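You operate a simulated robot arm through the tools that you are given. There is no shell and no other tool. Be economical: measure what you need, move in short steps, check, and stop when the job is done.

You are at the controls of a simulated two-armed robot. One attempt, no reset.

Task
Put one of the pots from the end of the long bench by the fineness meter on the straps of the green frame. Take the cardboard box from the end of the long bench by the fineness meter and put it on the top of the low green table. Open the middle drawer. Do these in any order. Set down upright: pot.
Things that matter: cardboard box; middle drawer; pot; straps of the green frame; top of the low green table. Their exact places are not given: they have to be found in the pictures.

Only the result counts: the job must be done as asked and must still hold three seconds after the hand-in. Knocking over, shifting, dropping, spilling or breaking anything else fails it.

Robot
Two 7-joint arms with two-finger parallel grippers on one trunk, on a base that drives. Base frame: it is fixed to the floor where the robot stands at the start and does not move with it; the origin is under the middle of the robot, x ahead of it, y to its left, z up. Units: m, rad, N and s.
The left shoulder is at the start at [0.02, 0.17, 1.203], the right one opposite. With the tool pointing down near the work surface each hand reaches from about 0.16 to 0.66 m from the robot's upright axis, wherever it stands, measured 20 degrees to its own side. Places, roughly: middle drawer [-1.3, -4.3, 0.6]; pot (5x5x7 cm) [0.4, 0, 0.9]; straps of the green frame (32x13 cm) [-1.7, -3.16, 0.92]; top of the low green table (20x18 cm) [-1.7, -0.32, 0.76]. Payload 3.8 kg a hand.
The tool frame of a hand sits at the grasp point between the pads (the TCP): z along the fingers, y along the line on which they close. The tips reach 0.03 m beyond it. Largest opening 0.11 m; finger width 0.02, thickness 0.01; the body of the gripper, 0.048 by 0.112 m, starts 0.055 m behind the TCP.
Orientation is that of the tool frame in the base frame, as a unit quaternion [x, y, z, w]. With the fingers straight down and closing along the base's y, the tool's x points along the base's -x, its y along +y and its z along -z.

Tools
- The arms move only by the tool servo_tool. It takes "left_series", "right_series" or both (then of equal length, played together; a hand with none holds still); each is text: rows parted by semicolons, each of 7 numbers parted by spaces: the turn, a rotation vector about the tool's x, y, z in rad, then the shift along the tool's x, y, z in m, then the opening, from 0 (shut) to 1 (fully open). In form: wx wy wz tx ty tz fingers; .... A call has 1 to 8 rows; each row is the pose to reach, as a shift and turn from the pose commanded when the call began, along the tool's axes at that moment. Each row takes 0.2 s and may step no farther than 0.05 m and 0.15 rad from the row before; otherwise, or with a gripper value out of range, the whole call is refused. A pose out of reach is approached as far as the arm can. The call stops where the force on the tool passes 40 N (or 10 N more than at its start, if that is more) or the arm is blocked; 0.2 s more then pass. The fingers move at their own pace (about 0.072 m/s each) and stop on an object; they squeeze with about 23 N. The grip force told is the motor's: it shows also when the fingers shut on nothing. Time passes only in rows, and 0.2 s behind the last, so rows that repeat a pose let the fingers close. The reply holds the time, the measured pose of the TCP, the force on the tool along the base axes, the opening and the grip force, in the units named above and with some noise, with the torque about the TCP (base axes, N m) and any sound that the robot's microphone picked up, and new pictures: "pictures" is both (left out), scene, wrist or none (wrist: the cameras of the hands that moved).
- Cameras (640 x 400 px; columns grow to the right, rows downward): "scene" is now at [0.1081, -0.002, 1.35]; the picture's right is [-0.02, -1.00, 0.00], its down [-0.62, 0.01, -0.79] and it looks along [0.79, -0.01, -0.62] (base axes); focal length 260 px, centre (320, 200). "left" rides on the left gripper at [0.072, -0.017, -0.103] in its tool frame; the picture's right is [0.23, 0.97, 0.00], its down [-0.76, 0.18, -0.62] and it looks along [-0.61, 0.14, 0.78] (tool axes); focal length 222 px, centre (320, 200). "right" rides on the right gripper at [0.072, 0.017, -0.103] in its tool frame; the picture's right is [-0.23, 0.97, 0.00], its down [-0.76, -0.18, -0.62] and it looks along [-0.61, -0.14, 0.78] (tool axes); focal length 222 px, centre (320, 200).
- lift_body(by): slides the trunk up (or, below 0, down) by that many m; the arms and the scene camera ride with it, the base frame stays. It gives what a move gives, with no picture.
- drive_base(legs): drives the robot by 1 to 6 legs, each [ahead, turn to the left] in m and rad, along the robot's own axes; the way and the turn of a leg run together, so that a leg with both is an arc; at most 1.5 m and 3.142 rad a leg. The arms and the cameras ride along, it lands a little off, and it stops where it bumps. It gives what a move gives, and a new picture of the scene camera.
- turn_head(pan, tilt): turns the head with the scene camera to pan (to the left, within 1.396 rad either way) and tilt (down, from -0.506 to 1.204), counted from straight ahead of the robot. It gives what a move gives, and a new picture of the scene camera.
- probe_pixels(camera, pixels): for up to 12 pixels [column, row] of the newest picture of that camera ("zoom" is the newest enlarged one), the place [x, y, z] in the base frame of the surface seen there, good to about 0.003 m. It takes no simulated time.
- close_up(camera, box): a new picture of the part [left, top, right, bottom] of that camera's present view, enlarged. It takes no simulated time.
- job_done(): hands the job in; it is judged then, once.

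Keep the steps short. Do not move on a guess: measure, check each grasp and each placing, and mend mistakes. In all there are 110 turns and 260 pictures (those below and enlarged ones count). Leave the grippers open and the arms clear of the work at the hand-in unless told otherwise, and finish with a single line.

The tools are called after "Call:" as a command line: name --argument value ..., lists and objects as JSON in quotes. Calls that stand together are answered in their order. servo_tool: Moves the arms, as the interface text tells. Its arguments: {"type":"object","properties":{"left_series":{"type":"string"},"right_series":{"type":"string"},"pictures":{"type":"string","enum":["both","scene","wrist","none"]}},"required":[]} The other tools are called the same way: lift_body (by) slides the trunk up or down; drive_base (legs) drives the base; turn_head (pan, tilt) turns the head that bears the scene camera; probe_pixels (camera, pixels) gives the place of the surface under pixels of a picture; close_up (camera, box) takes an enlarged picture of a part of a camera's view; job_done () hands the job in.

At the start:

```text
time: 0.0
left_tcp_pos: [0.4183, 0.2297, 1.1664]
left_tool_rot: [0.0, 1.0, 0.0, 0.0]
left_contact_force: [-1.2, -0.2, 0.5]
left_wrist_torque: [0.0, 0.0, -0.01]
left_opening: 0.1102
left_grasp_force: 0.0
right_tcp_pos: [0.452, -0.1878, 1.1927]
right_tool_rot: [0.0, 1.0, 0.0, 0.0]
right_contact_force: [1.5, -0.1, -1.2]
right_wrist_torque: [-0.01, -0.02, -0.01]
right_opening: 0.11
right_grasp_force: 0.0
trunk travel left (down, up): [-0.3, 0.27]
robot x, y, heading: [-0.0, 0.0035, 0.003]
head pan, tilt: [-0.016, 0.665]
```

scene: 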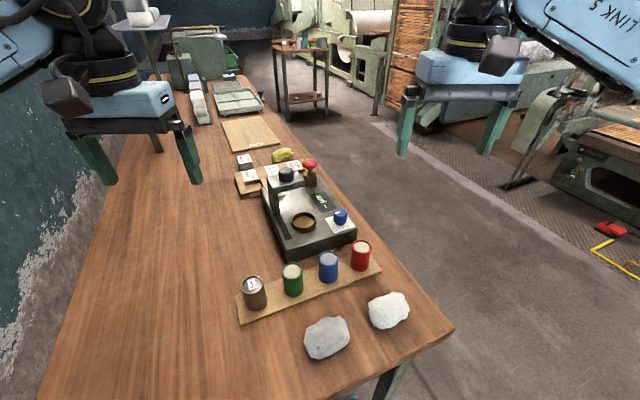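
right: 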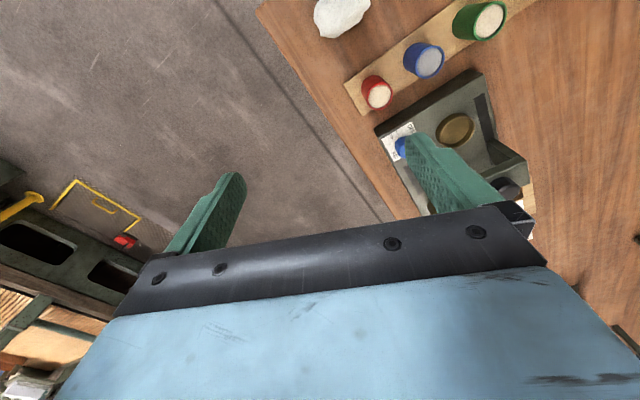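
left: 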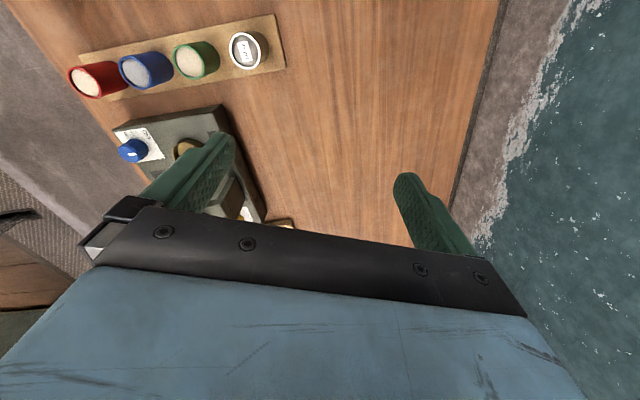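

I see four pots on a board at (255,292), (292,280), (328,265), (360,255). I probe these and the surroundings, and enlarge the middle of the bench to look for the cardboard box.

Call:
close_up --camera "scene" --box '[160, 40, 400, 190]'

Call:
probe_pixels --camera "scene" --pixels '[[252, 285], [292, 271], [328, 257], [361, 246], [245, 160], [272, 170], [340, 220], [250, 135], [330, 340], [388, 310], [150, 250], [300, 60]]'

Call:
turn_head --pan 0 --tilt 1.1

```text
2.67 times, centred on (280, 115) of scene
```

zoom: 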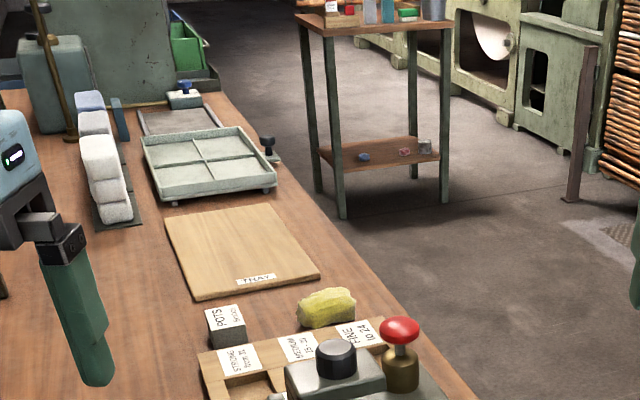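

```text
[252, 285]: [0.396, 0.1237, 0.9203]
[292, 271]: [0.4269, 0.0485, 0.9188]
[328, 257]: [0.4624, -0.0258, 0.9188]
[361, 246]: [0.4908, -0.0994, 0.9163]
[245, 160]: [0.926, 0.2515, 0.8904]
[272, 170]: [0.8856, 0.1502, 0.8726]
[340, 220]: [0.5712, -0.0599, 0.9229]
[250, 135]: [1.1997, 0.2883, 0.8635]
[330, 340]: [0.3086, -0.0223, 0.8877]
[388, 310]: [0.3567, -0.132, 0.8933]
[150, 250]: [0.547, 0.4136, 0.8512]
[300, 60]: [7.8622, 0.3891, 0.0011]
```

```text
time: 0.9
left_tcp_pos: [0.4197, 0.2298, 1.1667]
left_tool_rot: [-0.001, 1.0, 0.0, 0.0]
left_contact_force: [0.3, 0.5, -0.8]
left_wrist_torque: [0.01, 0.01, -0.01]
left_opening: 0.1101
left_grasp_force: 0.1
right_tcp_pos: [0.452, -0.1881, 1.1938]
right_tool_rot: [0.0, 1.0, 0.0, -0.001]
right_contact_force: [0.3, -0.8, -0.3]
right_wrist_torque: [-0.02, -0.02, 0.01]
right_opening: 0.11
right_grasp_force: 0.2
trunk travel left (down, up): [-0.3, 0.27]
robot x, y, heading: [0.0051, -0.005, 0.0]
head pan, tilt: [0.0, 1.1]
```

scene: 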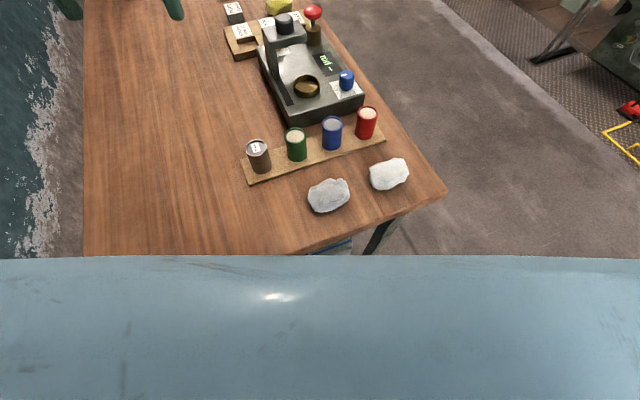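

No cardboard box is visible yet. I enlarge the near end of the bench for detail, then look level to the left and right.

Call:
close_up --camera "scene" --box '[200, 0, 440, 150]'

Call:
turn_head --pan 0.9 --tilt 0.6

Call:
turn_head --pan -1.2 --tilt 0.4

```text
2.67 times, centred on (320, 75) of scene
```

zoom: 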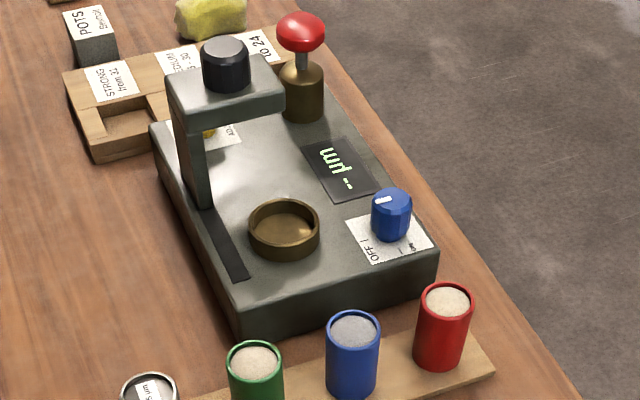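

```text
time: 2.1
left_tcp_pos: [0.4201, 0.2294, 1.1666]
left_tool_rot: [-0.002, 1.0, 0.001, -0.001]
left_contact_force: [-0.4, 0.8, -0.2]
left_wrist_torque: [0.03, 0.03, 0.0]
left_opening: 0.1101
left_grasp_force: 0.1
right_tcp_pos: [0.4513, -0.1874, 1.1935]
right_tool_rot: [0.0, 1.0, 0.0, 0.001]
right_contact_force: [0.3, -0.2, -0.3]
right_wrist_torque: [-0.02, -0.04, -0.03]
right_opening: 0.1101
right_grasp_force: 0.0
trunk travel left (down, up): [-0.3, 0.27]
robot x, y, heading: [-0.0022, 0.0017, -0.001]
head pan, tilt: [0.901, 0.6]
```

scene: 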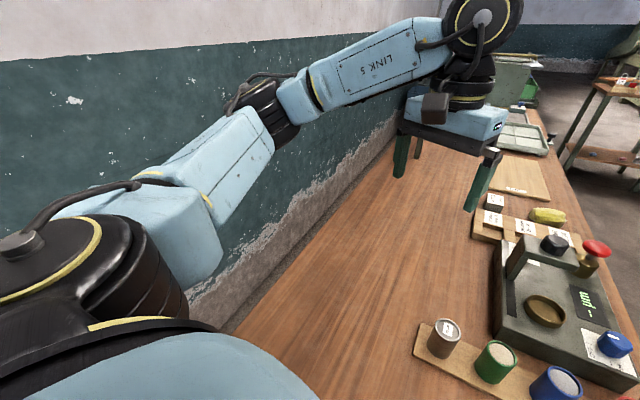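

```text
time: 4.1
left_tcp_pos: [0.4189, 0.2301, 1.1671]
left_tool_rot: [0.001, 1.0, 0.0, 0.001]
left_contact_force: [-0.1, -0.4, 0.1]
left_wrist_torque: [-0.01, 0.01, -0.02]
left_opening: 0.1098
left_grasp_force: 0.2
right_tcp_pos: [0.4511, -0.1885, 1.1927]
right_tool_rot: [0.0, 1.0, 0.0, 0.0]
right_contact_force: [0.5, 0.1, 0.4]
right_wrist_torque: [0.02, 0.03, 0.0]
right_opening: 0.1098
right_grasp_force: 0.0
trunk travel left (down, up): [-0.3, 0.27]
robot x, y, heading: [0.0005, 0.0007, 0.002]
head pan, tilt: [-1.201, 0.4]
```

scene: 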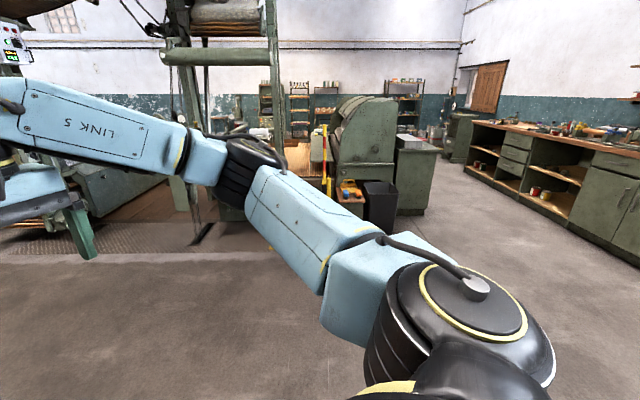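

The box may be hidden by my own body on the left or by the left arm. I look further left and down.

Call:
turn_head --pan 1.35 --tilt 0.9

Call:
turn_head --pan 0.3 --tilt 0.5

```text
time: 6.4
left_tcp_pos: [0.4196, 0.2311, 1.1665]
left_tool_rot: [0.0, 1.0, 0.001, 0.0]
left_contact_force: [0.3, -0.9, 0.1]
left_wrist_torque: [0.02, -0.03, 0.01]
left_opening: 0.1098
left_grasp_force: 0.1
right_tcp_pos: [0.4519, -0.1867, 1.1928]
right_tool_rot: [0.001, 1.0, 0.0, 0.001]
right_contact_force: [-0.6, -0.8, 0.0]
right_wrist_torque: [-0.01, -0.02, 0.01]
right_opening: 0.1099
right_grasp_force: 0.1
trunk travel left (down, up): [-0.3, 0.27]
robot x, y, heading: [-0.0031, 0.0002, 0.002]
head pan, tilt: [1.349, 0.901]
```

scene: 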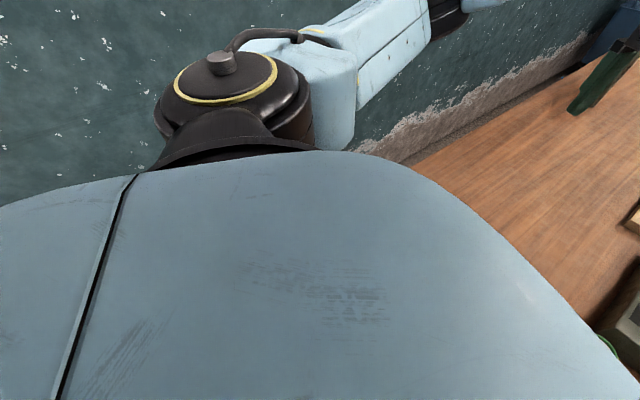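

```text
time: 7.7
left_tcp_pos: [0.4202, 0.2281, 1.1678]
left_tool_rot: [0.001, 1.0, 0.0, 0.001]
left_contact_force: [0.6, 0.0, -0.4]
left_wrist_torque: [0.0, 0.03, 0.0]
left_opening: 0.11
left_grasp_force: 0.0
right_tcp_pos: [0.4508, -0.1881, 1.1927]
right_tool_rot: [0.001, 1.0, -0.001, -0.001]
right_contact_force: [-0.5, 1.7, -0.2]
right_wrist_torque: [0.0, 0.02, -0.06]
right_opening: 0.1101
right_grasp_force: 0.0
trunk travel left (down, up): [-0.3, 0.27]
robot x, y, heading: [0.0001, 0.0012, -0.002]
head pan, tilt: [0.3, 0.499]
```

scene: 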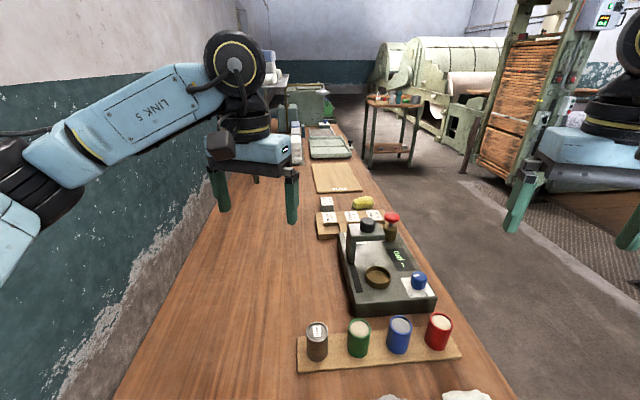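

The only box-like thing is the small "POTS" cube at (326,203). I enlarge it and the region behind the gripper.

Call:
close_up --camera "scene" --box '[296, 175, 392, 235]'

Call:
close_up --camera "scene" --box '[220, 70, 380, 170]'

```text
6.67 times, centred on (344, 205) of scene
```

zoom: 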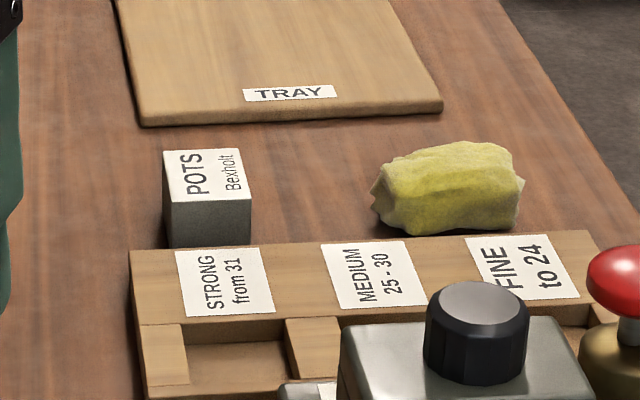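

```text
4.00 times, centred on (300, 120) of scene
```

zoom: 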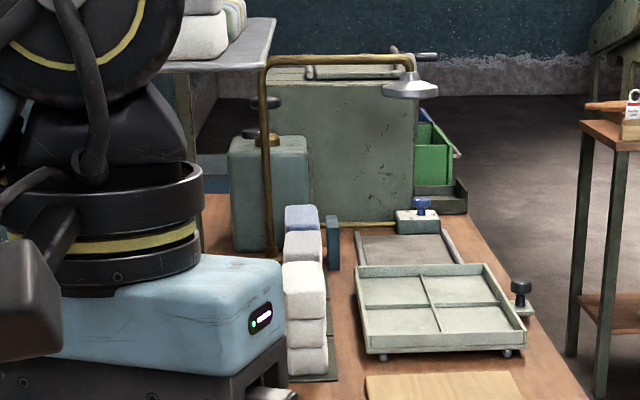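

Not clearly a cardboard box; part of the bench end nearest me is hidden by my own torso. I back off 0.35 m to see the whole bench end.

Call:
drive_base --legs '[[-0.4, 0]]'

Call:
turn_head --pan 0.25 --tilt 0.9

```text
time: 9.6
left_tcp_pos: [0.2174, 0.2289, 1.1661]
left_tool_rot: [0.001, 1.0, 0.0, 0.0]
left_contact_force: [-0.1, 1.3, 0.1]
left_wrist_torque: [0.03, -0.02, -0.01]
left_opening: 0.11
left_grasp_force: 0.1
right_tcp_pos: [0.2497, -0.1858, 1.1917]
right_tool_rot: [0.0, 1.0, 0.001, -0.001]
right_contact_force: [0.9, 0.2, 0.5]
right_wrist_torque: [-0.01, 0.04, 0.0]
right_opening: 0.1099
right_grasp_force: 0.1
trunk travel left (down, up): [-0.3, 0.27]
robot x, y, heading: [-0.2055, -0.0006, -0.008]
head pan, tilt: [0.3, 0.499]
stopped in leg 1: the robot was blocked; the commanded pose is now the measured one
```

scene: 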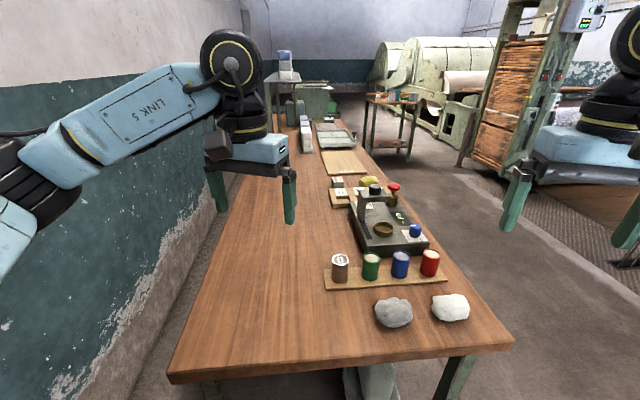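

```text
time: 10.4
left_tcp_pos: [0.2147, 0.2299, 1.1679]
left_tool_rot: [0.0, 1.0, 0.0, 0.0]
left_contact_force: [-0.9, -0.3, 0.1]
left_wrist_torque: [-0.02, -0.01, 0.01]
left_opening: 0.1099
left_grasp_force: 0.0
right_tcp_pos: [0.2478, -0.1863, 1.1937]
right_tool_rot: [0.0, 1.0, 0.0, 0.001]
right_contact_force: [0.0, 0.6, 0.4]
right_wrist_torque: [-0.04, 0.02, -0.03]
right_opening: 0.1099
right_grasp_force: 0.0
trunk travel left (down, up): [-0.3, 0.27]
robot x, y, heading: [-0.2055, -0.0024, -0.004]
head pan, tilt: [0.25, 0.901]
```

scene: 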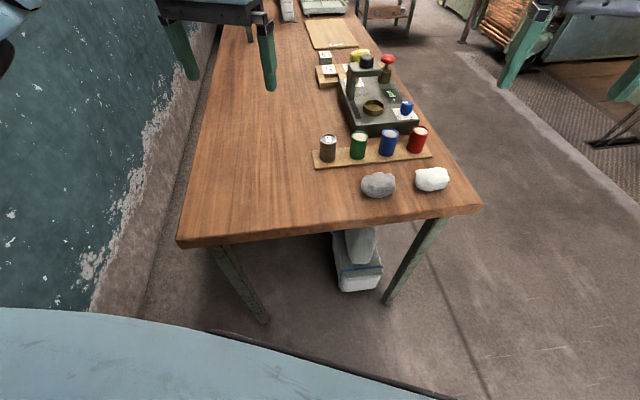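

Nothing else box-like sits at this bench end, so the "POTS" card cube is the box. Something behind blocked me at x=-0.2, so I mustn't reverse further. I probe the bench outline and the box, and enlarge it.

Call:
probe_pixels --camera "scene" --pixels '[[476, 206], [182, 238], [430, 120], [390, 55], [325, 54], [323, 62], [328, 138], [358, 134], [388, 132], [418, 129], [352, 150], [400, 280]]'

Call:
turn_head --pan -0.1 --tilt 0.5

```text
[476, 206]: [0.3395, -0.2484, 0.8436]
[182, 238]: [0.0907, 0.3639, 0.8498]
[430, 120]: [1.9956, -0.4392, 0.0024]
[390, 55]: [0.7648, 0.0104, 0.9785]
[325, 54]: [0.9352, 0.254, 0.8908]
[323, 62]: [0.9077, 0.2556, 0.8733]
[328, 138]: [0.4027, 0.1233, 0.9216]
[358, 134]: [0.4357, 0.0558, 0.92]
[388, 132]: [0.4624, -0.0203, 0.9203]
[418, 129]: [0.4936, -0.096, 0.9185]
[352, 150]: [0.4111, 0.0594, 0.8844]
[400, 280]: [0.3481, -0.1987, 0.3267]
```

```text
time: 11.3
left_tcp_pos: [0.2158, 0.2297, 1.167]
left_tool_rot: [0.0, 1.0, 0.0, 0.001]
left_contact_force: [-0.4, -0.2, -0.5]
left_wrist_torque: [0.01, 0.02, 0.0]
left_opening: 0.1098
left_grasp_force: 0.0
right_tcp_pos: [0.2468, -0.1871, 1.1935]
right_tool_rot: [0.001, 1.0, 0.0, 0.0]
right_contact_force: [-0.6, -0.3, -1.1]
right_wrist_torque: [-0.01, 0.01, 0.0]
right_opening: 0.1099
right_grasp_force: 0.0
trunk travel left (down, up): [-0.3, 0.27]
robot x, y, heading: [-0.2025, -0.0, -0.007]
head pan, tilt: [-0.099, 0.499]
```

scene: 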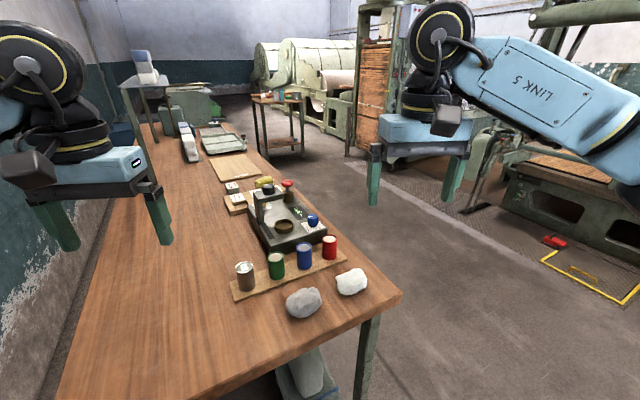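

Bench end corner is at (0.34,-0.25) with the long axis turned about 0.39 rad left. Plan: stand on its right side facing across, with the left hand by the red pot and the right hand by the box. First I drive round the corner, clear of it by over 0.35 m.

Call:
drive_base --legs '[[0.1, 0], [0, -1.31], [0.85, 0]]'

```text
time: 19.8
left_tcp_pos: [0.4589, -1.1629, 1.1662]
left_tool_rot: [0.603, 0.798, 0.0, 0.001]
left_contact_force: [-0.6, -0.7, -0.9]
left_wrist_torque: [-0.01, -0.02, 0.03]
left_opening: 0.1103
left_grasp_force: 0.1
right_tcp_pos: [0.0675, -1.3077, 1.1923]
right_tool_rot: [0.604, 0.797, 0.0, 0.0]
right_contact_force: [-0.4, -0.4, -0.7]
right_wrist_torque: [0.01, 0.01, -0.01]
right_opening: 0.11
right_grasp_force: 0.0
trunk travel left (down, up): [-0.3, 0.27]
robot x, y, heading: [0.122, -0.8215, -1.298]
head pan, tilt: [-0.099, 0.499]
```

scene: 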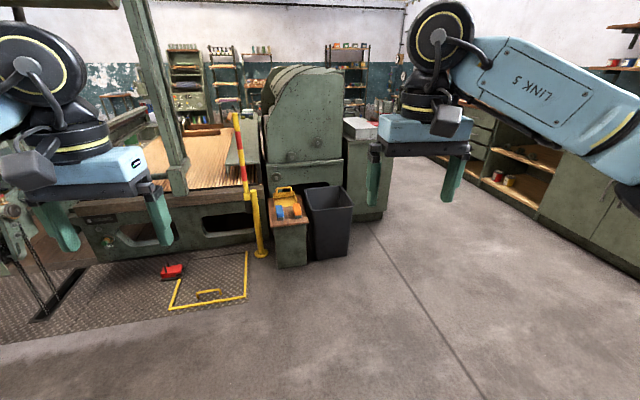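

Position good. From here I look right to see the low table, frame and what blocked me.

Call:
turn_head --pan -1.39 --tilt 0.45

```text
time: 21.2
left_tcp_pos: [0.4583, -1.1622, 1.1681]
left_tool_rot: [0.603, 0.798, -0.001, 0.002]
left_contact_force: [0.5, 0.1, -0.1]
left_wrist_torque: [-0.01, 0.0, 0.02]
left_opening: 0.11
left_grasp_force: 0.0
right_tcp_pos: [0.0679, -1.3072, 1.193]
right_tool_rot: [0.603, 0.798, 0.0, 0.001]
right_contact_force: [0.2, -1.0, -0.2]
right_wrist_torque: [0.01, -0.01, 0.02]
right_opening: 0.1098
right_grasp_force: 0.0
trunk travel left (down, up): [-0.3, 0.27]
robot x, y, heading: [0.1259, -0.8199, -1.297]
head pan, tilt: [-1.389, 0.45]
```

scene: 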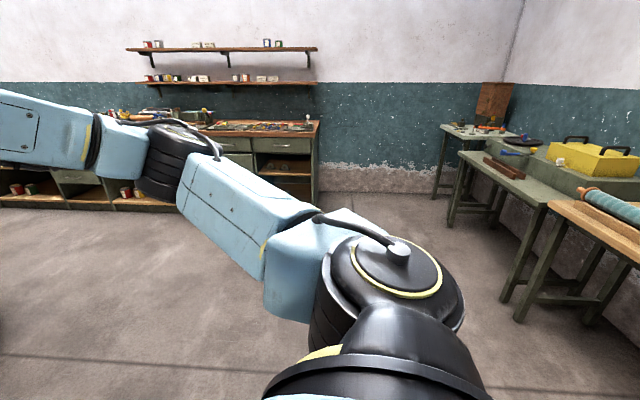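

I see the row of tables against the wall to the right (the wood table with the blue roller is what blocked me). Now I drive alongside the long bench.

Call:
drive_base --legs '[[0, 1.829], [0.88, 0], [0, 1.42]]'

Call:
turn_head --pan 0 --tilt 0.85

```text
time: 33.8
left_tcp_pos: [0.5274, -0.0719, 1.1683]
left_tool_rot: [0.827, -0.562, -0.001, 0.0]
left_contact_force: [0.3, 0.1, -0.8]
left_wrist_torque: [0.01, -0.01, -0.02]
left_opening: 0.1098
left_grasp_force: 0.0
right_tcp_pos: [0.9019, 0.1122, 1.193]
right_tool_rot: [0.827, -0.562, 0.001, 0.0]
right_contact_force: [0.7, 0.4, 0.0]
right_wrist_torque: [0.0, -0.02, 0.03]
right_opening: 0.11
right_grasp_force: 0.1
trunk travel left (down, up): [-0.3, 0.27]
robot x, y, heading: [0.8938, -0.3769, 1.945]
head pan, tilt: [-1.389, 0.45]
```

scene: 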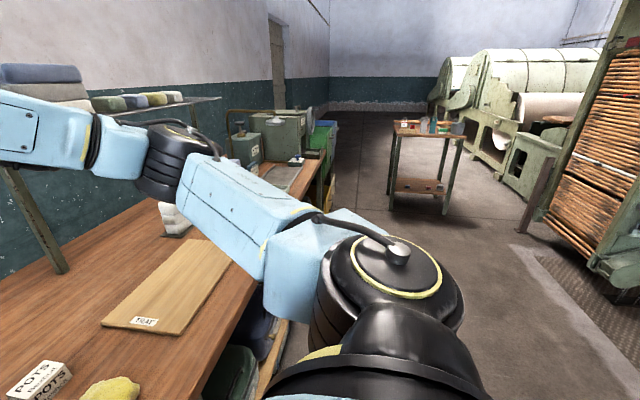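

```text
time: 35.3
left_tcp_pos: [0.5262, -0.0707, 1.1675]
left_tool_rot: [0.827, -0.562, -0.001, 0.0]
left_contact_force: [-0.2, -0.4, -0.6]
left_wrist_torque: [0.0, 0.01, 0.01]
left_opening: 0.1099
left_grasp_force: 0.1
right_tcp_pos: [0.9025, 0.1126, 1.1933]
right_tool_rot: [0.827, -0.562, 0.001, 0.0]
right_contact_force: [-0.3, -0.6, -0.2]
right_wrist_torque: [-0.01, -0.03, -0.01]
right_opening: 0.1101
right_grasp_force: 0.0
trunk travel left (down, up): [-0.3, 0.27]
robot x, y, heading: [0.8907, -0.3764, 1.939]
head pan, tilt: [0.0, 0.85]
```

scene: 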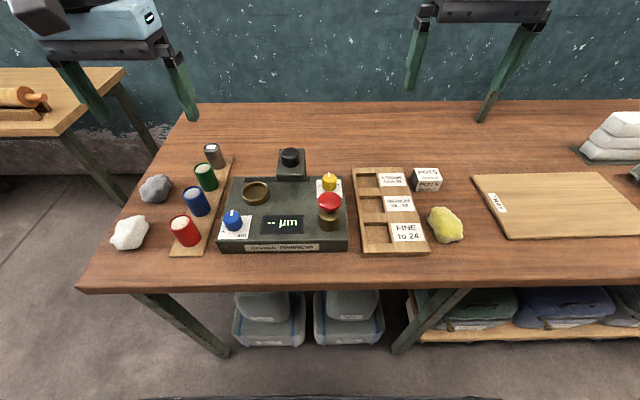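

Very good view: red pot at (184,230), box at (427,180). I enlarge the box and the pots for precise measuring.

Call:
close_up --camera "scene" --box '[385, 155, 465, 205]'

Call:
probe_pixels --camera "zoom" --pixels '[[225, 112], [440, 108], [270, 190], [460, 190], [350, 150], [350, 255], [280, 285], [445, 285], [350, 220], [150, 200], [500, 330]]'

Call:
probe_pixels --camera "scene" --pixels '[[171, 223], [192, 222], [182, 217], [182, 230], [188, 240], [196, 190], [204, 170], [330, 200], [187, 250]]'

```text
8.00 times, centred on (425, 180) of scene
```

zoom: 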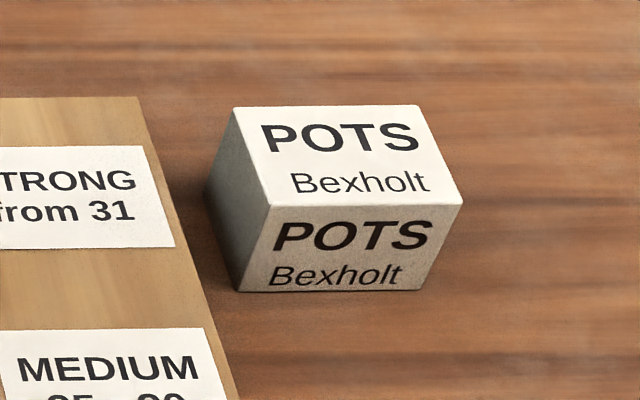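

```text
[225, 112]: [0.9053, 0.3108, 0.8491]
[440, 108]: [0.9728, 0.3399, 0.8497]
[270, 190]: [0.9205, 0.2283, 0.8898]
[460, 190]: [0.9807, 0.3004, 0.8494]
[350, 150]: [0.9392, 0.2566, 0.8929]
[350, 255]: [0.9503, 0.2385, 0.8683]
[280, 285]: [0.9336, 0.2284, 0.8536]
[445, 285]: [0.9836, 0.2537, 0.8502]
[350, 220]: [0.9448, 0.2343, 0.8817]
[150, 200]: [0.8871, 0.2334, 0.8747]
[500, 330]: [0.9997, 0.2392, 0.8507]
```

```text
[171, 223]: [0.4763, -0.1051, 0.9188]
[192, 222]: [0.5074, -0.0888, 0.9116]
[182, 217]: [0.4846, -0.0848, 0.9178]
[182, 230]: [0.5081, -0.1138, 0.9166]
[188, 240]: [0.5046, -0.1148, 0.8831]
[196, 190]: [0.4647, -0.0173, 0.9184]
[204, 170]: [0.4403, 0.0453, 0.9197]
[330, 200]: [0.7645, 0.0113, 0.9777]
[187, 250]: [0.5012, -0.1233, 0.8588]
```

Box: top 0.892, bench 0.850, centre about (0.939,0.257), aligned with my heading; the wooden tray is close on its left, so I'll grip it front-to-back. First I turn the right tool a quarter turn while moving over the box at safe height.

Call:
servo_tool --right_series "0 0 0.14 -0.015 -0.011 0 1; 0 0 0.28 -0.03 -0.022 0 1; 0 0 0.42 -0.045 -0.033 0 1; 0 0 0.56 -0.06 -0.044 0 1; 0 0 0.7 -0.075 -0.055 0 1; 0 0 0.84 -0.09 -0.066 0.02 1; 0 0 0.98 -0.105 -0.077 0.04 1; 0 0 1.12 -0.12 -0.087 0.06 1" --pictures "none"

Call:
servo_tool --right_series "0 0 0.14 0 0 0.02 1; 0 0 0.28 0 0 0.04 1; 0 0 0.4508 0 0 0.06 1" --pictures "none"

```text
time: 37.1
left_tcp_pos: [0.5256, -0.0713, 1.1673]
left_tool_rot: [0.827, -0.562, -0.001, 0.0]
left_contact_force: [0.4, 0.0, -0.3]
left_wrist_torque: [-0.01, 0.0, -0.04]
left_opening: 0.1102
left_grasp_force: 0.0
right_tcp_pos: [0.938, 0.2556, 1.1317]
right_tool_rot: [-0.401, 0.916, 0.0, 0.0]
right_contact_force: [0.3, -1.2, 0.1]
right_wrist_torque: [-0.06, -0.01, -0.01]
right_opening: 0.1101
right_grasp_force: 0.0
trunk travel left (down, up): [-0.3, 0.27]
robot x, y, heading: [0.8926, -0.373, 1.942]
head pan, tilt: [0.0, 0.85]
```

```text
refused: row 3 steps farther than a row can; nothing moved
```

Reached. I finish the turn with smaller steps and look through the wrist camera.

Call:
servo_tool --right_series "0 0 0.12 0 0 0.02 1; 0 0 0.24 0 0 0.04 1; 0 0 0.36 0 0 0.06 1; 0 0 0.4508 0 0 0.08 1" --pictures "both"

```text
time: 38.1
left_tcp_pos: [0.5263, -0.0704, 1.1681]
left_tool_rot: [0.827, -0.563, 0.0, -0.001]
left_contact_force: [-0.8, 0.7, 0.7]
left_wrist_torque: [0.02, 0.0, 0.03]
left_opening: 0.1101
left_grasp_force: 0.0
right_tcp_pos: [0.9387, 0.2556, 1.0532]
right_tool_rot: [-0.187, 0.982, 0.0, 0.0]
right_contact_force: [-1.1, 0.8, -0.6]
right_wrist_torque: [0.02, 0.0, -0.01]
right_opening: 0.1099
right_grasp_force: 0.2
trunk travel left (down, up): [-0.3, 0.27]
robot x, y, heading: [0.8919, -0.3754, 1.941]
head pan, tilt: [0.0, 0.85]
```

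scene: 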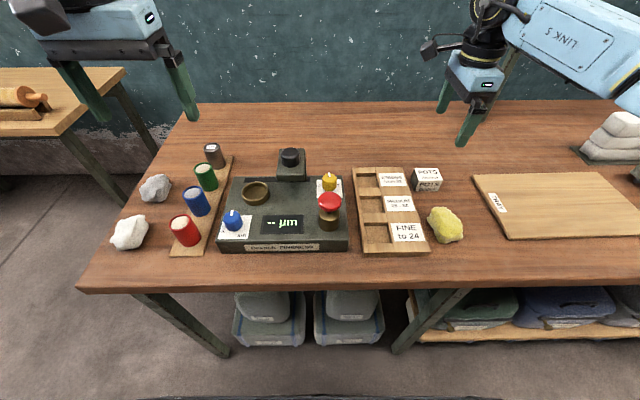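
right: 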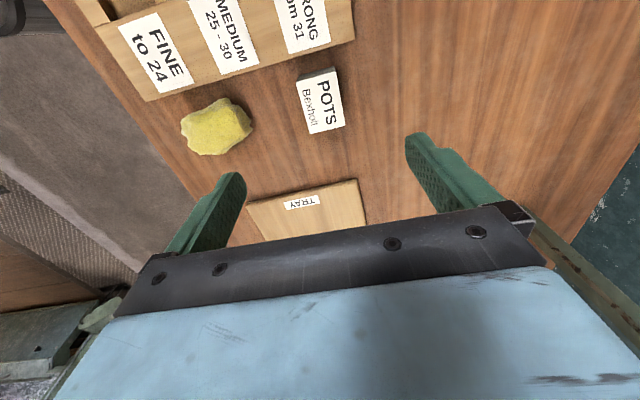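

Fingers now close front-to-back. I probe the box top corners in the wrist picture to fix its centre.

Call:
close_up --camera "right" --box '[272, 50, 368, 150]'

Call:
probe_pixels --camera "right" --pixels '[[301, 88], [336, 74], [311, 129], [341, 123], [321, 104], [303, 80]]'

```text
4.00 times, centred on (320, 100) of right
```

zoom: 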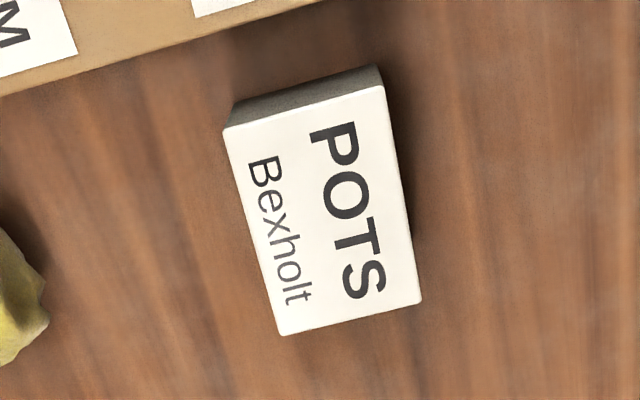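

```text
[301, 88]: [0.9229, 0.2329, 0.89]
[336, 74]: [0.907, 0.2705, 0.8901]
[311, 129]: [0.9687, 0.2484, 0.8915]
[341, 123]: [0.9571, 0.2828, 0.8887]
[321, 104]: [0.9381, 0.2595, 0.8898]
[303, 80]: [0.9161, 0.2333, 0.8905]
```

Box centre (0.939,0.259), 4.8 × 4.1 cm, 4 cm tall. I descend with the right hand to TCP z≈0.885.

Call:
servo_tool --right_series "0 0 0 -0.0007 0.0015 0.045 1; 0 0 0 -0.0014 0.003 0.09 1; 0 0 0 -0.0014 0.003 0.13 1; 0 0 0 -0.0014 0.003 0.15 1; 0 0 0 -0.0014 0.003 0.168 1" --pictures "both"

```text
time: 39.3
left_tcp_pos: [0.5262, -0.0704, 1.1682]
left_tool_rot: [0.827, -0.562, -0.001, -0.001]
left_contact_force: [-0.2, 0.1, 0.4]
left_wrist_torque: [0.04, 0.02, 0.02]
left_opening: 0.11
left_grasp_force: 0.0
right_tcp_pos: [0.9392, 0.2592, 0.8834]
right_tool_rot: [-0.187, 0.982, 0.0, 0.001]
right_contact_force: [0.2, -0.1, 0.2]
right_wrist_torque: [-0.01, -0.01, 0.02]
right_opening: 0.1098
right_grasp_force: 0.1
trunk travel left (down, up): [-0.3, 0.27]
robot x, y, heading: [0.8926, -0.3748, 1.945]
head pan, tilt: [0.0, 0.85]
```

scene: 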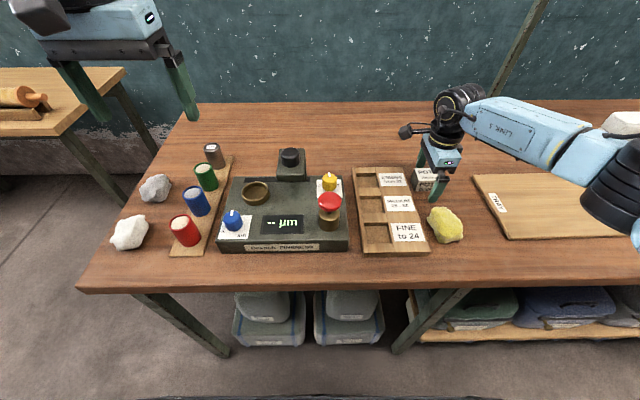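
right: 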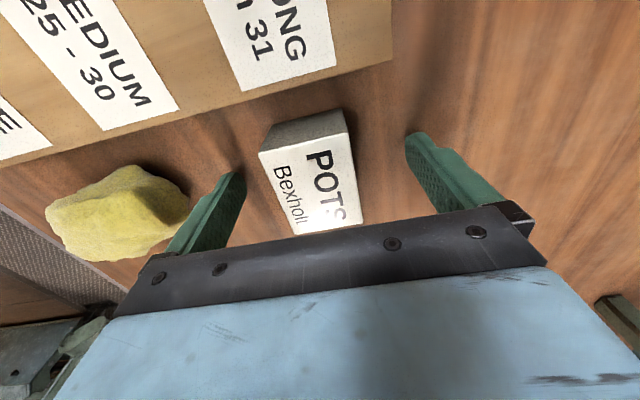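

The box sits between the fingers. I close and lift.

Call:
servo_tool --right_series "0 0 0 0 0 0 0; 0 0 0 0 0 0 0; 0 0 0 0 0 0 0; 0 0 0 0 0 0 0; 0 0 0 0 0 -0.03 0; 0 0 0 0 0 -0.07 0; 0 0 0 0 0 -0.11 0; 0 0 0 0 0 -0.15 0" --pictures "both"

```text
time: 41.1
left_tcp_pos: [0.5265, -0.0724, 1.1679]
left_tool_rot: [0.827, -0.562, -0.001, 0.0]
left_contact_force: [-0.7, -0.4, 0.4]
left_wrist_torque: [-0.02, 0.01, -0.03]
left_opening: 0.1102
left_grasp_force: 0.1
right_tcp_pos: [0.9391, 0.2578, 1.036]
right_tool_rot: [-0.187, 0.982, 0.0, -0.001]
right_contact_force: [-0.5, 0.1, -0.6]
right_wrist_torque: [-0.01, 0.02, 0.0]
right_opening: 0.0448
right_grasp_force: 23.5
trunk travel left (down, up): [-0.3, 0.27]
robot x, y, heading: [0.8966, -0.3792, 1.942]
head pan, tilt: [0.0, 0.85]
```

scene: 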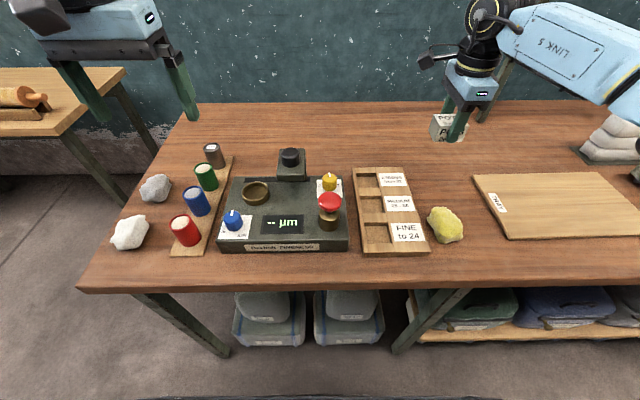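
right: 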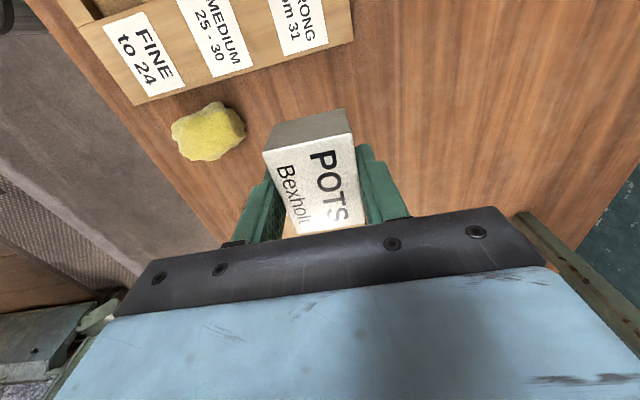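

Box held (opening 0.045, grip 23 N). Now the left hand goes over the red pot at a safe height, fingers opened to about 0.08 m.

Call:
servo_tool --left_series "0 0 0 0.005 0.013 0.04 0.72; 0 0 0 0.01 0.026 0.08 0.72; 0 0 0 0.0143 0.04 0.12 0.72; 0 0 0 0.0143 0.04 0.147 0.72" --right_series "0 0 0 0 0 -0.03 0; 0 0 0 0 0 -0.06 0; 0 0 0 0 0 -0.09 0; 0 0 0 0 0 -0.12 0" --pictures "both"

```text
time: 42.1
left_tcp_pos: [0.4946, -0.098, 1.0204]
left_tool_rot: [0.827, -0.563, -0.001, -0.001]
left_contact_force: [0.2, 0.0, 0.7]
left_wrist_torque: [0.01, -0.01, -0.01]
left_opening: 0.0789
left_grasp_force: 0.0
right_tcp_pos: [0.9399, 0.2576, 1.1553]
right_tool_rot: [-0.187, 0.982, 0.0, 0.0]
right_contact_force: [0.2, 0.7, -1.3]
right_wrist_torque: [0.03, 0.04, 0.01]
right_opening: 0.0446
right_grasp_force: 22.6
trunk travel left (down, up): [-0.3, 0.27]
robot x, y, heading: [0.8974, -0.3749, 1.941]
head pan, tilt: [0.0, 0.85]
```

scene: 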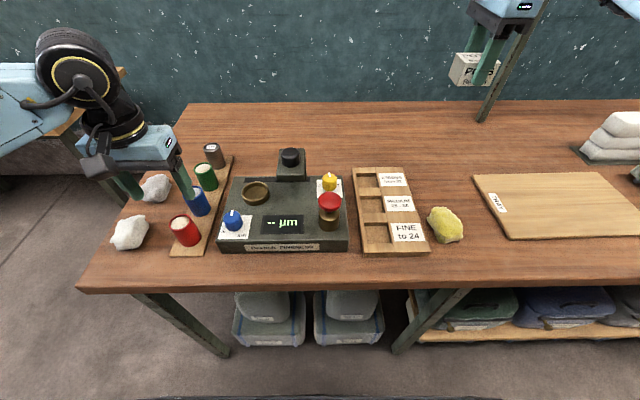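
right: 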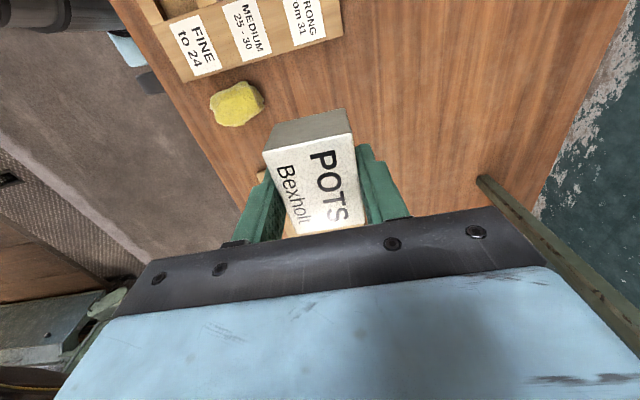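
left: 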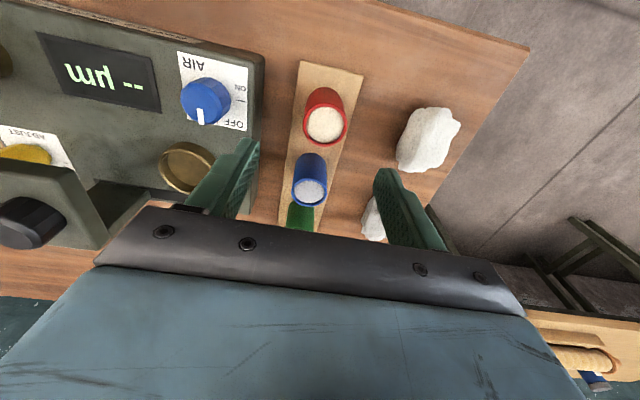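

The red pot is at (324,124) in the left wrist view. I probe its rim to refine.

Call:
probe_pixels --camera "left" --pixels '[[324, 125], [308, 118], [341, 128], [323, 142], [327, 107], [262, 90], [262, 140], [404, 140], [350, 120], [300, 110]]'

```text
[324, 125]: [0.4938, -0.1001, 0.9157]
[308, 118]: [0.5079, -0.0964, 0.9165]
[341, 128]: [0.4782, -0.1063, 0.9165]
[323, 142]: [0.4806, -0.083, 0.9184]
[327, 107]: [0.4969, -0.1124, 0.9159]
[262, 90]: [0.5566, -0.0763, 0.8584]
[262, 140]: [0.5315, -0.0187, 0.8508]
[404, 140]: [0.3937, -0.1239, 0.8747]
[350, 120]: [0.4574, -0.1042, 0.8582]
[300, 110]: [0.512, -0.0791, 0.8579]
```

Centre (0.492,-0.0995); meter 1.9 cm clear of the finger. I descend to z=0.893.

Call:
servo_tool --left_series "0 0 0 0.0005 0.003 0.04 0.72; 0 0 0 0.0005 0.003 0.08 0.72; 0 0 0 0.0005 0.003 0.11 0.72; 0 0 0 0.0005 0.003 0.127 0.72" --pictures "both"

```text
time: 43.1
left_tcp_pos: [0.492, -0.1005, 0.8935]
left_tool_rot: [0.827, -0.562, -0.001, -0.001]
left_contact_force: [0.0, 0.1, -0.4]
left_wrist_torque: [0.02, -0.02, 0.0]
left_opening: 0.0792
left_grasp_force: 0.1
right_tcp_pos: [0.9389, 0.2588, 1.1559]
right_tool_rot: [-0.188, 0.982, 0.0, 0.0]
right_contact_force: [-0.3, 0.8, -0.9]
right_wrist_torque: [0.03, 0.02, 0.01]
right_opening: 0.0446
right_grasp_force: 22.7
trunk travel left (down, up): [-0.3, 0.27]
robot x, y, heading: [0.8947, -0.3731, 1.943]
head pan, tilt: [0.0, 0.85]
```

scene: 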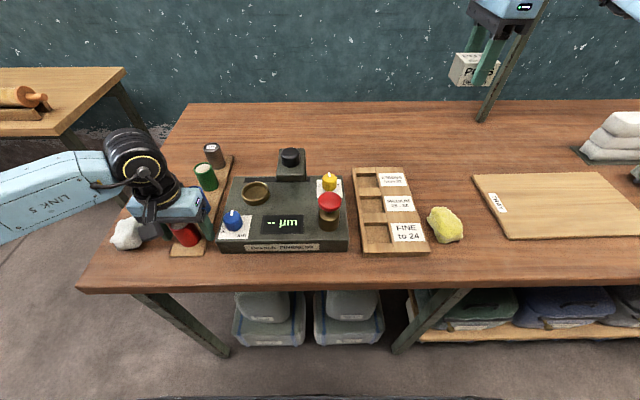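
left: 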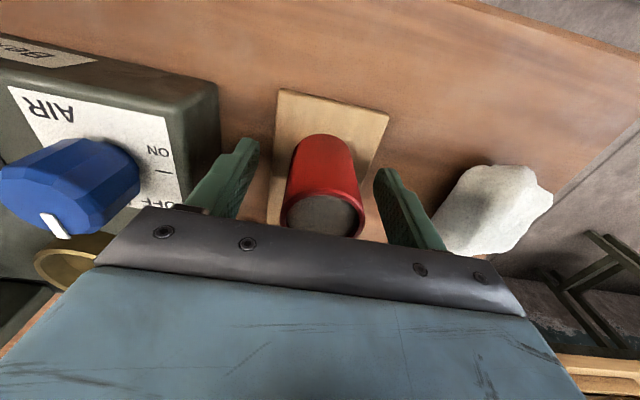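

The red pot stands between the fingers. I close and lift gently straight up.

Call:
servo_tool --left_series "0 0 0 0 0 0 0; 0 0 0 0 0 0 0; 0 0 0 0 0 0 0; 0 0 0 0 0 -0.015 0; 0 0 0 0 0 -0.05 0; 0 0 0 0 0 -0.09 0; 0 0 0 0 0 -0.13 0; 0 0 0 0 0 -0.17 0" --pictures "both"

```text
time: 44.9
left_tcp_pos: [0.4916, -0.1017, 1.0646]
left_tool_rot: [0.827, -0.562, -0.001, 0.0]
left_contact_force: [0.2, 0.8, -0.4]
left_wrist_torque: [0.02, -0.01, 0.03]
left_opening: 0.0412
left_grasp_force: 22.7
right_tcp_pos: [0.9401, 0.2594, 1.1555]
right_tool_rot: [-0.187, 0.982, 0.0, 0.0]
right_contact_force: [-0.4, -0.2, -1.4]
right_wrist_torque: [0.03, 0.0, 0.0]
right_opening: 0.0446
right_grasp_force: 23.3
trunk travel left (down, up): [-0.3, 0.27]
robot x, y, heading: [0.8964, -0.3772, 1.943]
head pan, tilt: [0.0, 0.85]
```

scene: 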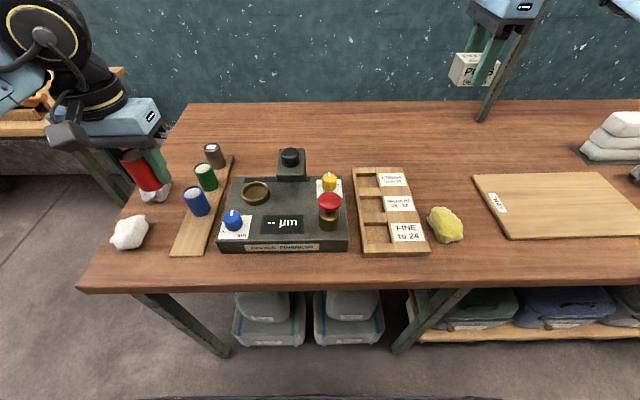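
left: 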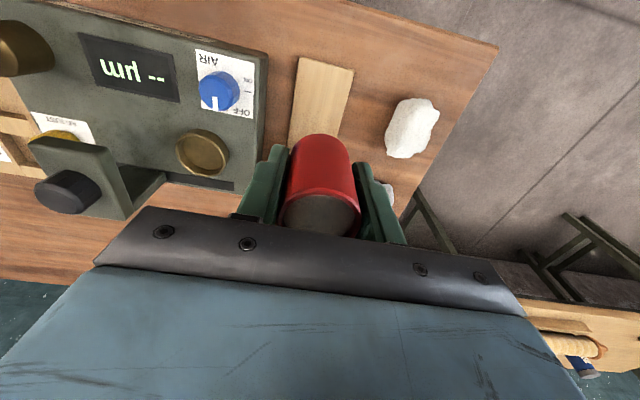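

Both held. I raise the left hand and draw the right hand in for driving.

Call:
servo_tool --left_series "0 0 0 0 0 -0.02 0; 0 0 0 0 0 -0.04 0; 0 0 0 0 0 -0.06 0; 0 0 0 0 0 -0.08 0; 0 0 0 0 0 -0.1 0" --right_series "0 0 0 0 -0.04 -0.01 0; 0 0 0 0 -0.08 -0.02 0; 0 0 0 0 -0.12 -0.03 0; 0 0 0 0 -0.16 -0.04 0; 0 0 0 0 -0.2 -0.04 0" --pictures "scene"

```text
time: 46.1
left_tcp_pos: [0.4927, -0.1009, 1.1653]
left_tool_rot: [0.827, -0.562, -0.001, 0.0]
left_contact_force: [0.9, 0.5, -1.1]
left_wrist_torque: [0.02, 0.0, 0.0]
left_opening: 0.0415
left_grasp_force: 23.2
right_tcp_pos: [1.0123, 0.0715, 1.1965]
right_tool_rot: [-0.187, 0.982, 0.002, 0.0]
right_contact_force: [0.8, -0.5, -1.0]
right_wrist_torque: [0.02, -0.01, 0.01]
right_opening: 0.0445
right_grasp_force: 23.2
trunk travel left (down, up): [-0.3, 0.27]
robot x, y, heading: [0.8924, -0.3788, 1.944]
head pan, tilt: [0.0, 0.85]
```

scene: 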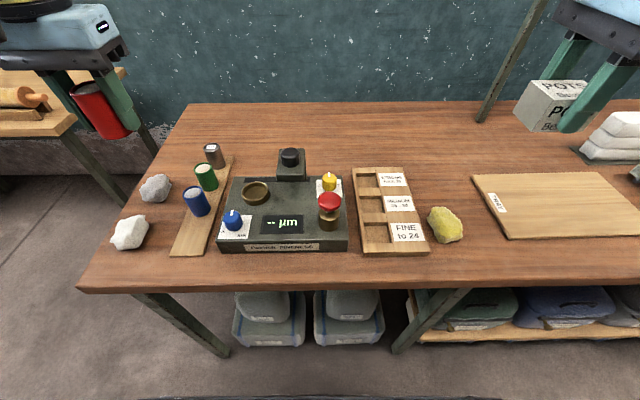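

Now I drive off from the bench towards the open floor and look at the tables on the other side.

Call:
drive_base --legs '[[0, 1.941], [1.2, 0]]'

Call:
turn_head --pan -0.6 --tilt 0.45

```text
time: 56.9
left_tcp_pos: [-0.1019, -1.6714, 1.1633]
left_tool_rot: [0.931, 0.366, -0.001, 0.0]
left_contact_force: [-0.3, 0.0, -1.0]
left_wrist_torque: [0.03, -0.01, 0.0]
left_opening: 0.0414
left_grasp_force: 22.8
right_tcp_pos: [-0.4522, -1.2513, 1.1971]
right_tool_rot: [0.917, -0.4, 0.0, 0.0]
right_contact_force: [0.2, -0.3, -0.5]
right_wrist_torque: [-0.03, 0.0, 0.02]
right_opening: 0.0449
right_grasp_force: 22.9
trunk travel left (down, up): [-0.3, 0.27]
robot x, y, heading: [0.01, -1.1958, -2.401]
head pan, tilt: [0.0, 0.85]
```

scene: 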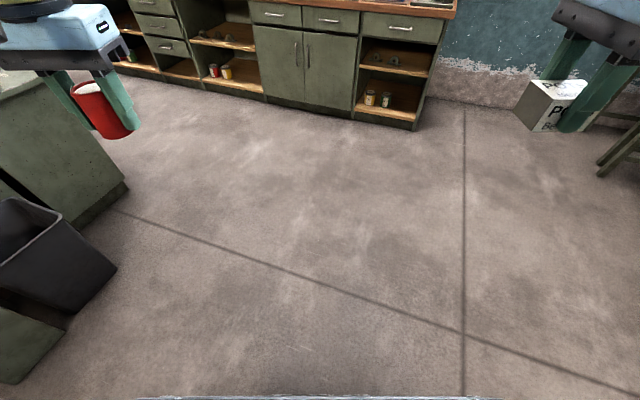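

```text
time: 57.9
left_tcp_pos: [-0.1021, -1.6723, 1.1627]
left_tool_rot: [0.931, 0.366, 0.0, 0.001]
left_contact_force: [-0.4, -0.9, -1.2]
left_wrist_torque: [-0.01, -0.01, 0.04]
left_opening: 0.0417
left_grasp_force: 22.5
right_tcp_pos: [-0.4512, -1.2504, 1.1955]
right_tool_rot: [0.917, -0.4, 0.0, 0.0]
right_contact_force: [-0.1, 0.9, -0.6]
right_wrist_torque: [-0.04, 0.01, 0.04]
right_opening: 0.0446
right_grasp_force: 22.9
trunk travel left (down, up): [-0.3, 0.27]
robot x, y, heading: [0.0069, -1.1968, -2.395]
head pan, tilt: [-0.6, 0.45]
```

scene: 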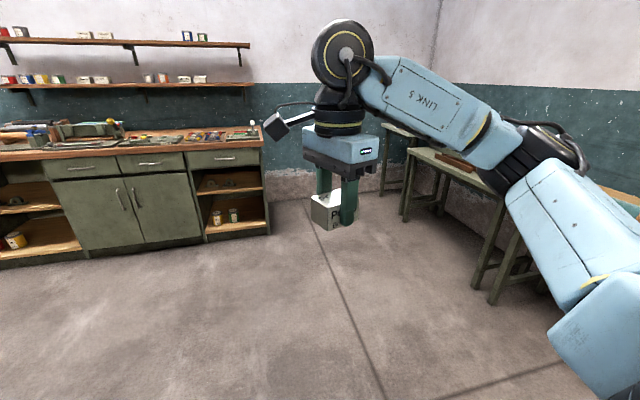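

The green frame with straps seems to be on the wall bench at (85,130). I turn to face -x and look at the table row.

Call:
drive_base --legs '[[0, -0.747], [0.5, 0]]'

Call:
turn_head --pan -0.75 --tilt 0.5

```text
time: 62.9
left_tcp_pos: [-0.9001, -1.461, 1.1626]
left_tool_rot: [1.0, -0.003, -0.001, 0.0]
left_contact_force: [-0.2, 0.7, -0.9]
left_wrist_torque: [0.01, 0.01, -0.03]
left_opening: 0.0414
left_grasp_force: 23.0
right_tcp_pos: [-0.8681, -0.913, 1.196]
right_tool_rot: [-0.704, 0.71, 0.0, 0.0]
right_contact_force: [0.6, -0.3, -2.6]
right_wrist_torque: [0.01, 0.0, 0.0]
right_opening: 0.0447
right_grasp_force: 22.9
trunk travel left (down, up): [-0.3, 0.27]
robot x, y, heading: [-0.4951, -1.1912, 3.125]
head pan, tilt: [-0.6, 0.45]
```

scene: 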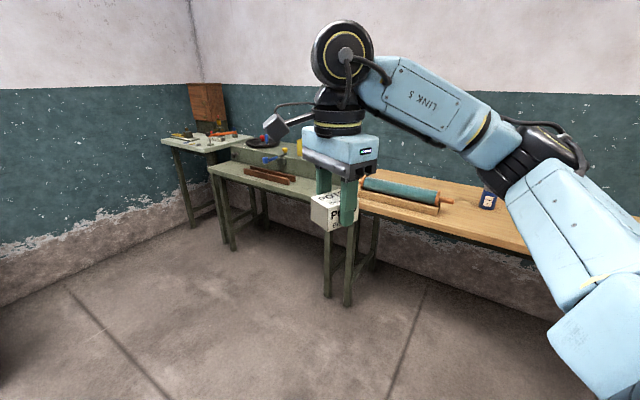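

```text
time: 63.6
left_tcp_pos: [-0.9007, -1.4609, 1.1629]
left_tool_rot: [1.0, -0.003, -0.001, 0.0]
left_contact_force: [0.6, 0.9, -0.3]
left_wrist_torque: [-0.01, -0.02, 0.01]
left_opening: 0.0414
left_grasp_force: 23.3
right_tcp_pos: [-0.8669, -0.9145, 1.1969]
right_tool_rot: [-0.705, 0.709, 0.0, 0.0]
right_contact_force: [-0.2, 0.0, -1.4]
right_wrist_torque: [0.0, 0.01, 0.01]
right_opening: 0.0445
right_grasp_force: 23.3
trunk travel left (down, up): [-0.3, 0.27]
robot x, y, heading: [-0.4931, -1.1901, 3.133]
head pan, tilt: [-0.75, 0.499]
```

scene: 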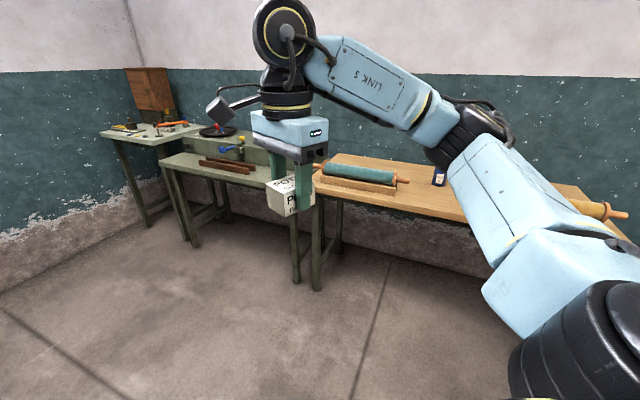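

I probe the green table tops.

Call:
probe_pixels --camera "scene" --pixels '[[190, 163], [245, 180], [215, 158], [252, 160], [230, 168], [150, 135], [115, 133], [330, 190], [165, 165], [270, 190], [185, 240], [297, 280]]'

Call:
close_up --camera "scene" --box '[90, 90, 330, 240]'

```text
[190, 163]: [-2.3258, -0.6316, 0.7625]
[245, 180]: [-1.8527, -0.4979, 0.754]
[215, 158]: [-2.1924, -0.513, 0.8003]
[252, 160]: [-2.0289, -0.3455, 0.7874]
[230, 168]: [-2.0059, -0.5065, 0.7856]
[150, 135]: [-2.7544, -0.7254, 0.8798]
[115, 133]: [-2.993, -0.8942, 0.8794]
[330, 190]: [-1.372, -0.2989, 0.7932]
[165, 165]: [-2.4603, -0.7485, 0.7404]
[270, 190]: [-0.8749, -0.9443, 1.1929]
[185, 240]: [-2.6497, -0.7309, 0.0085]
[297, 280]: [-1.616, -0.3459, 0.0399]
```

```text
2.67 times, centred on (210, 165) of scene
```

zoom: 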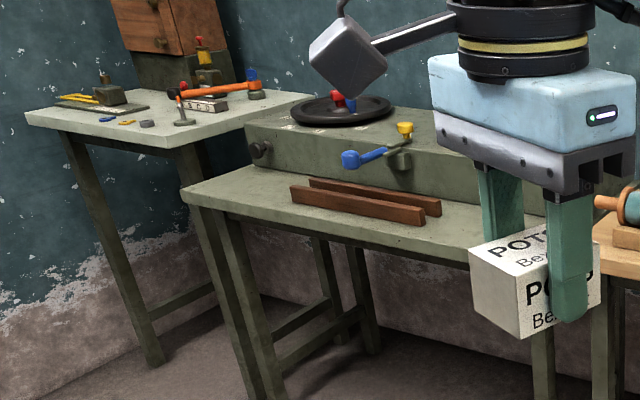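

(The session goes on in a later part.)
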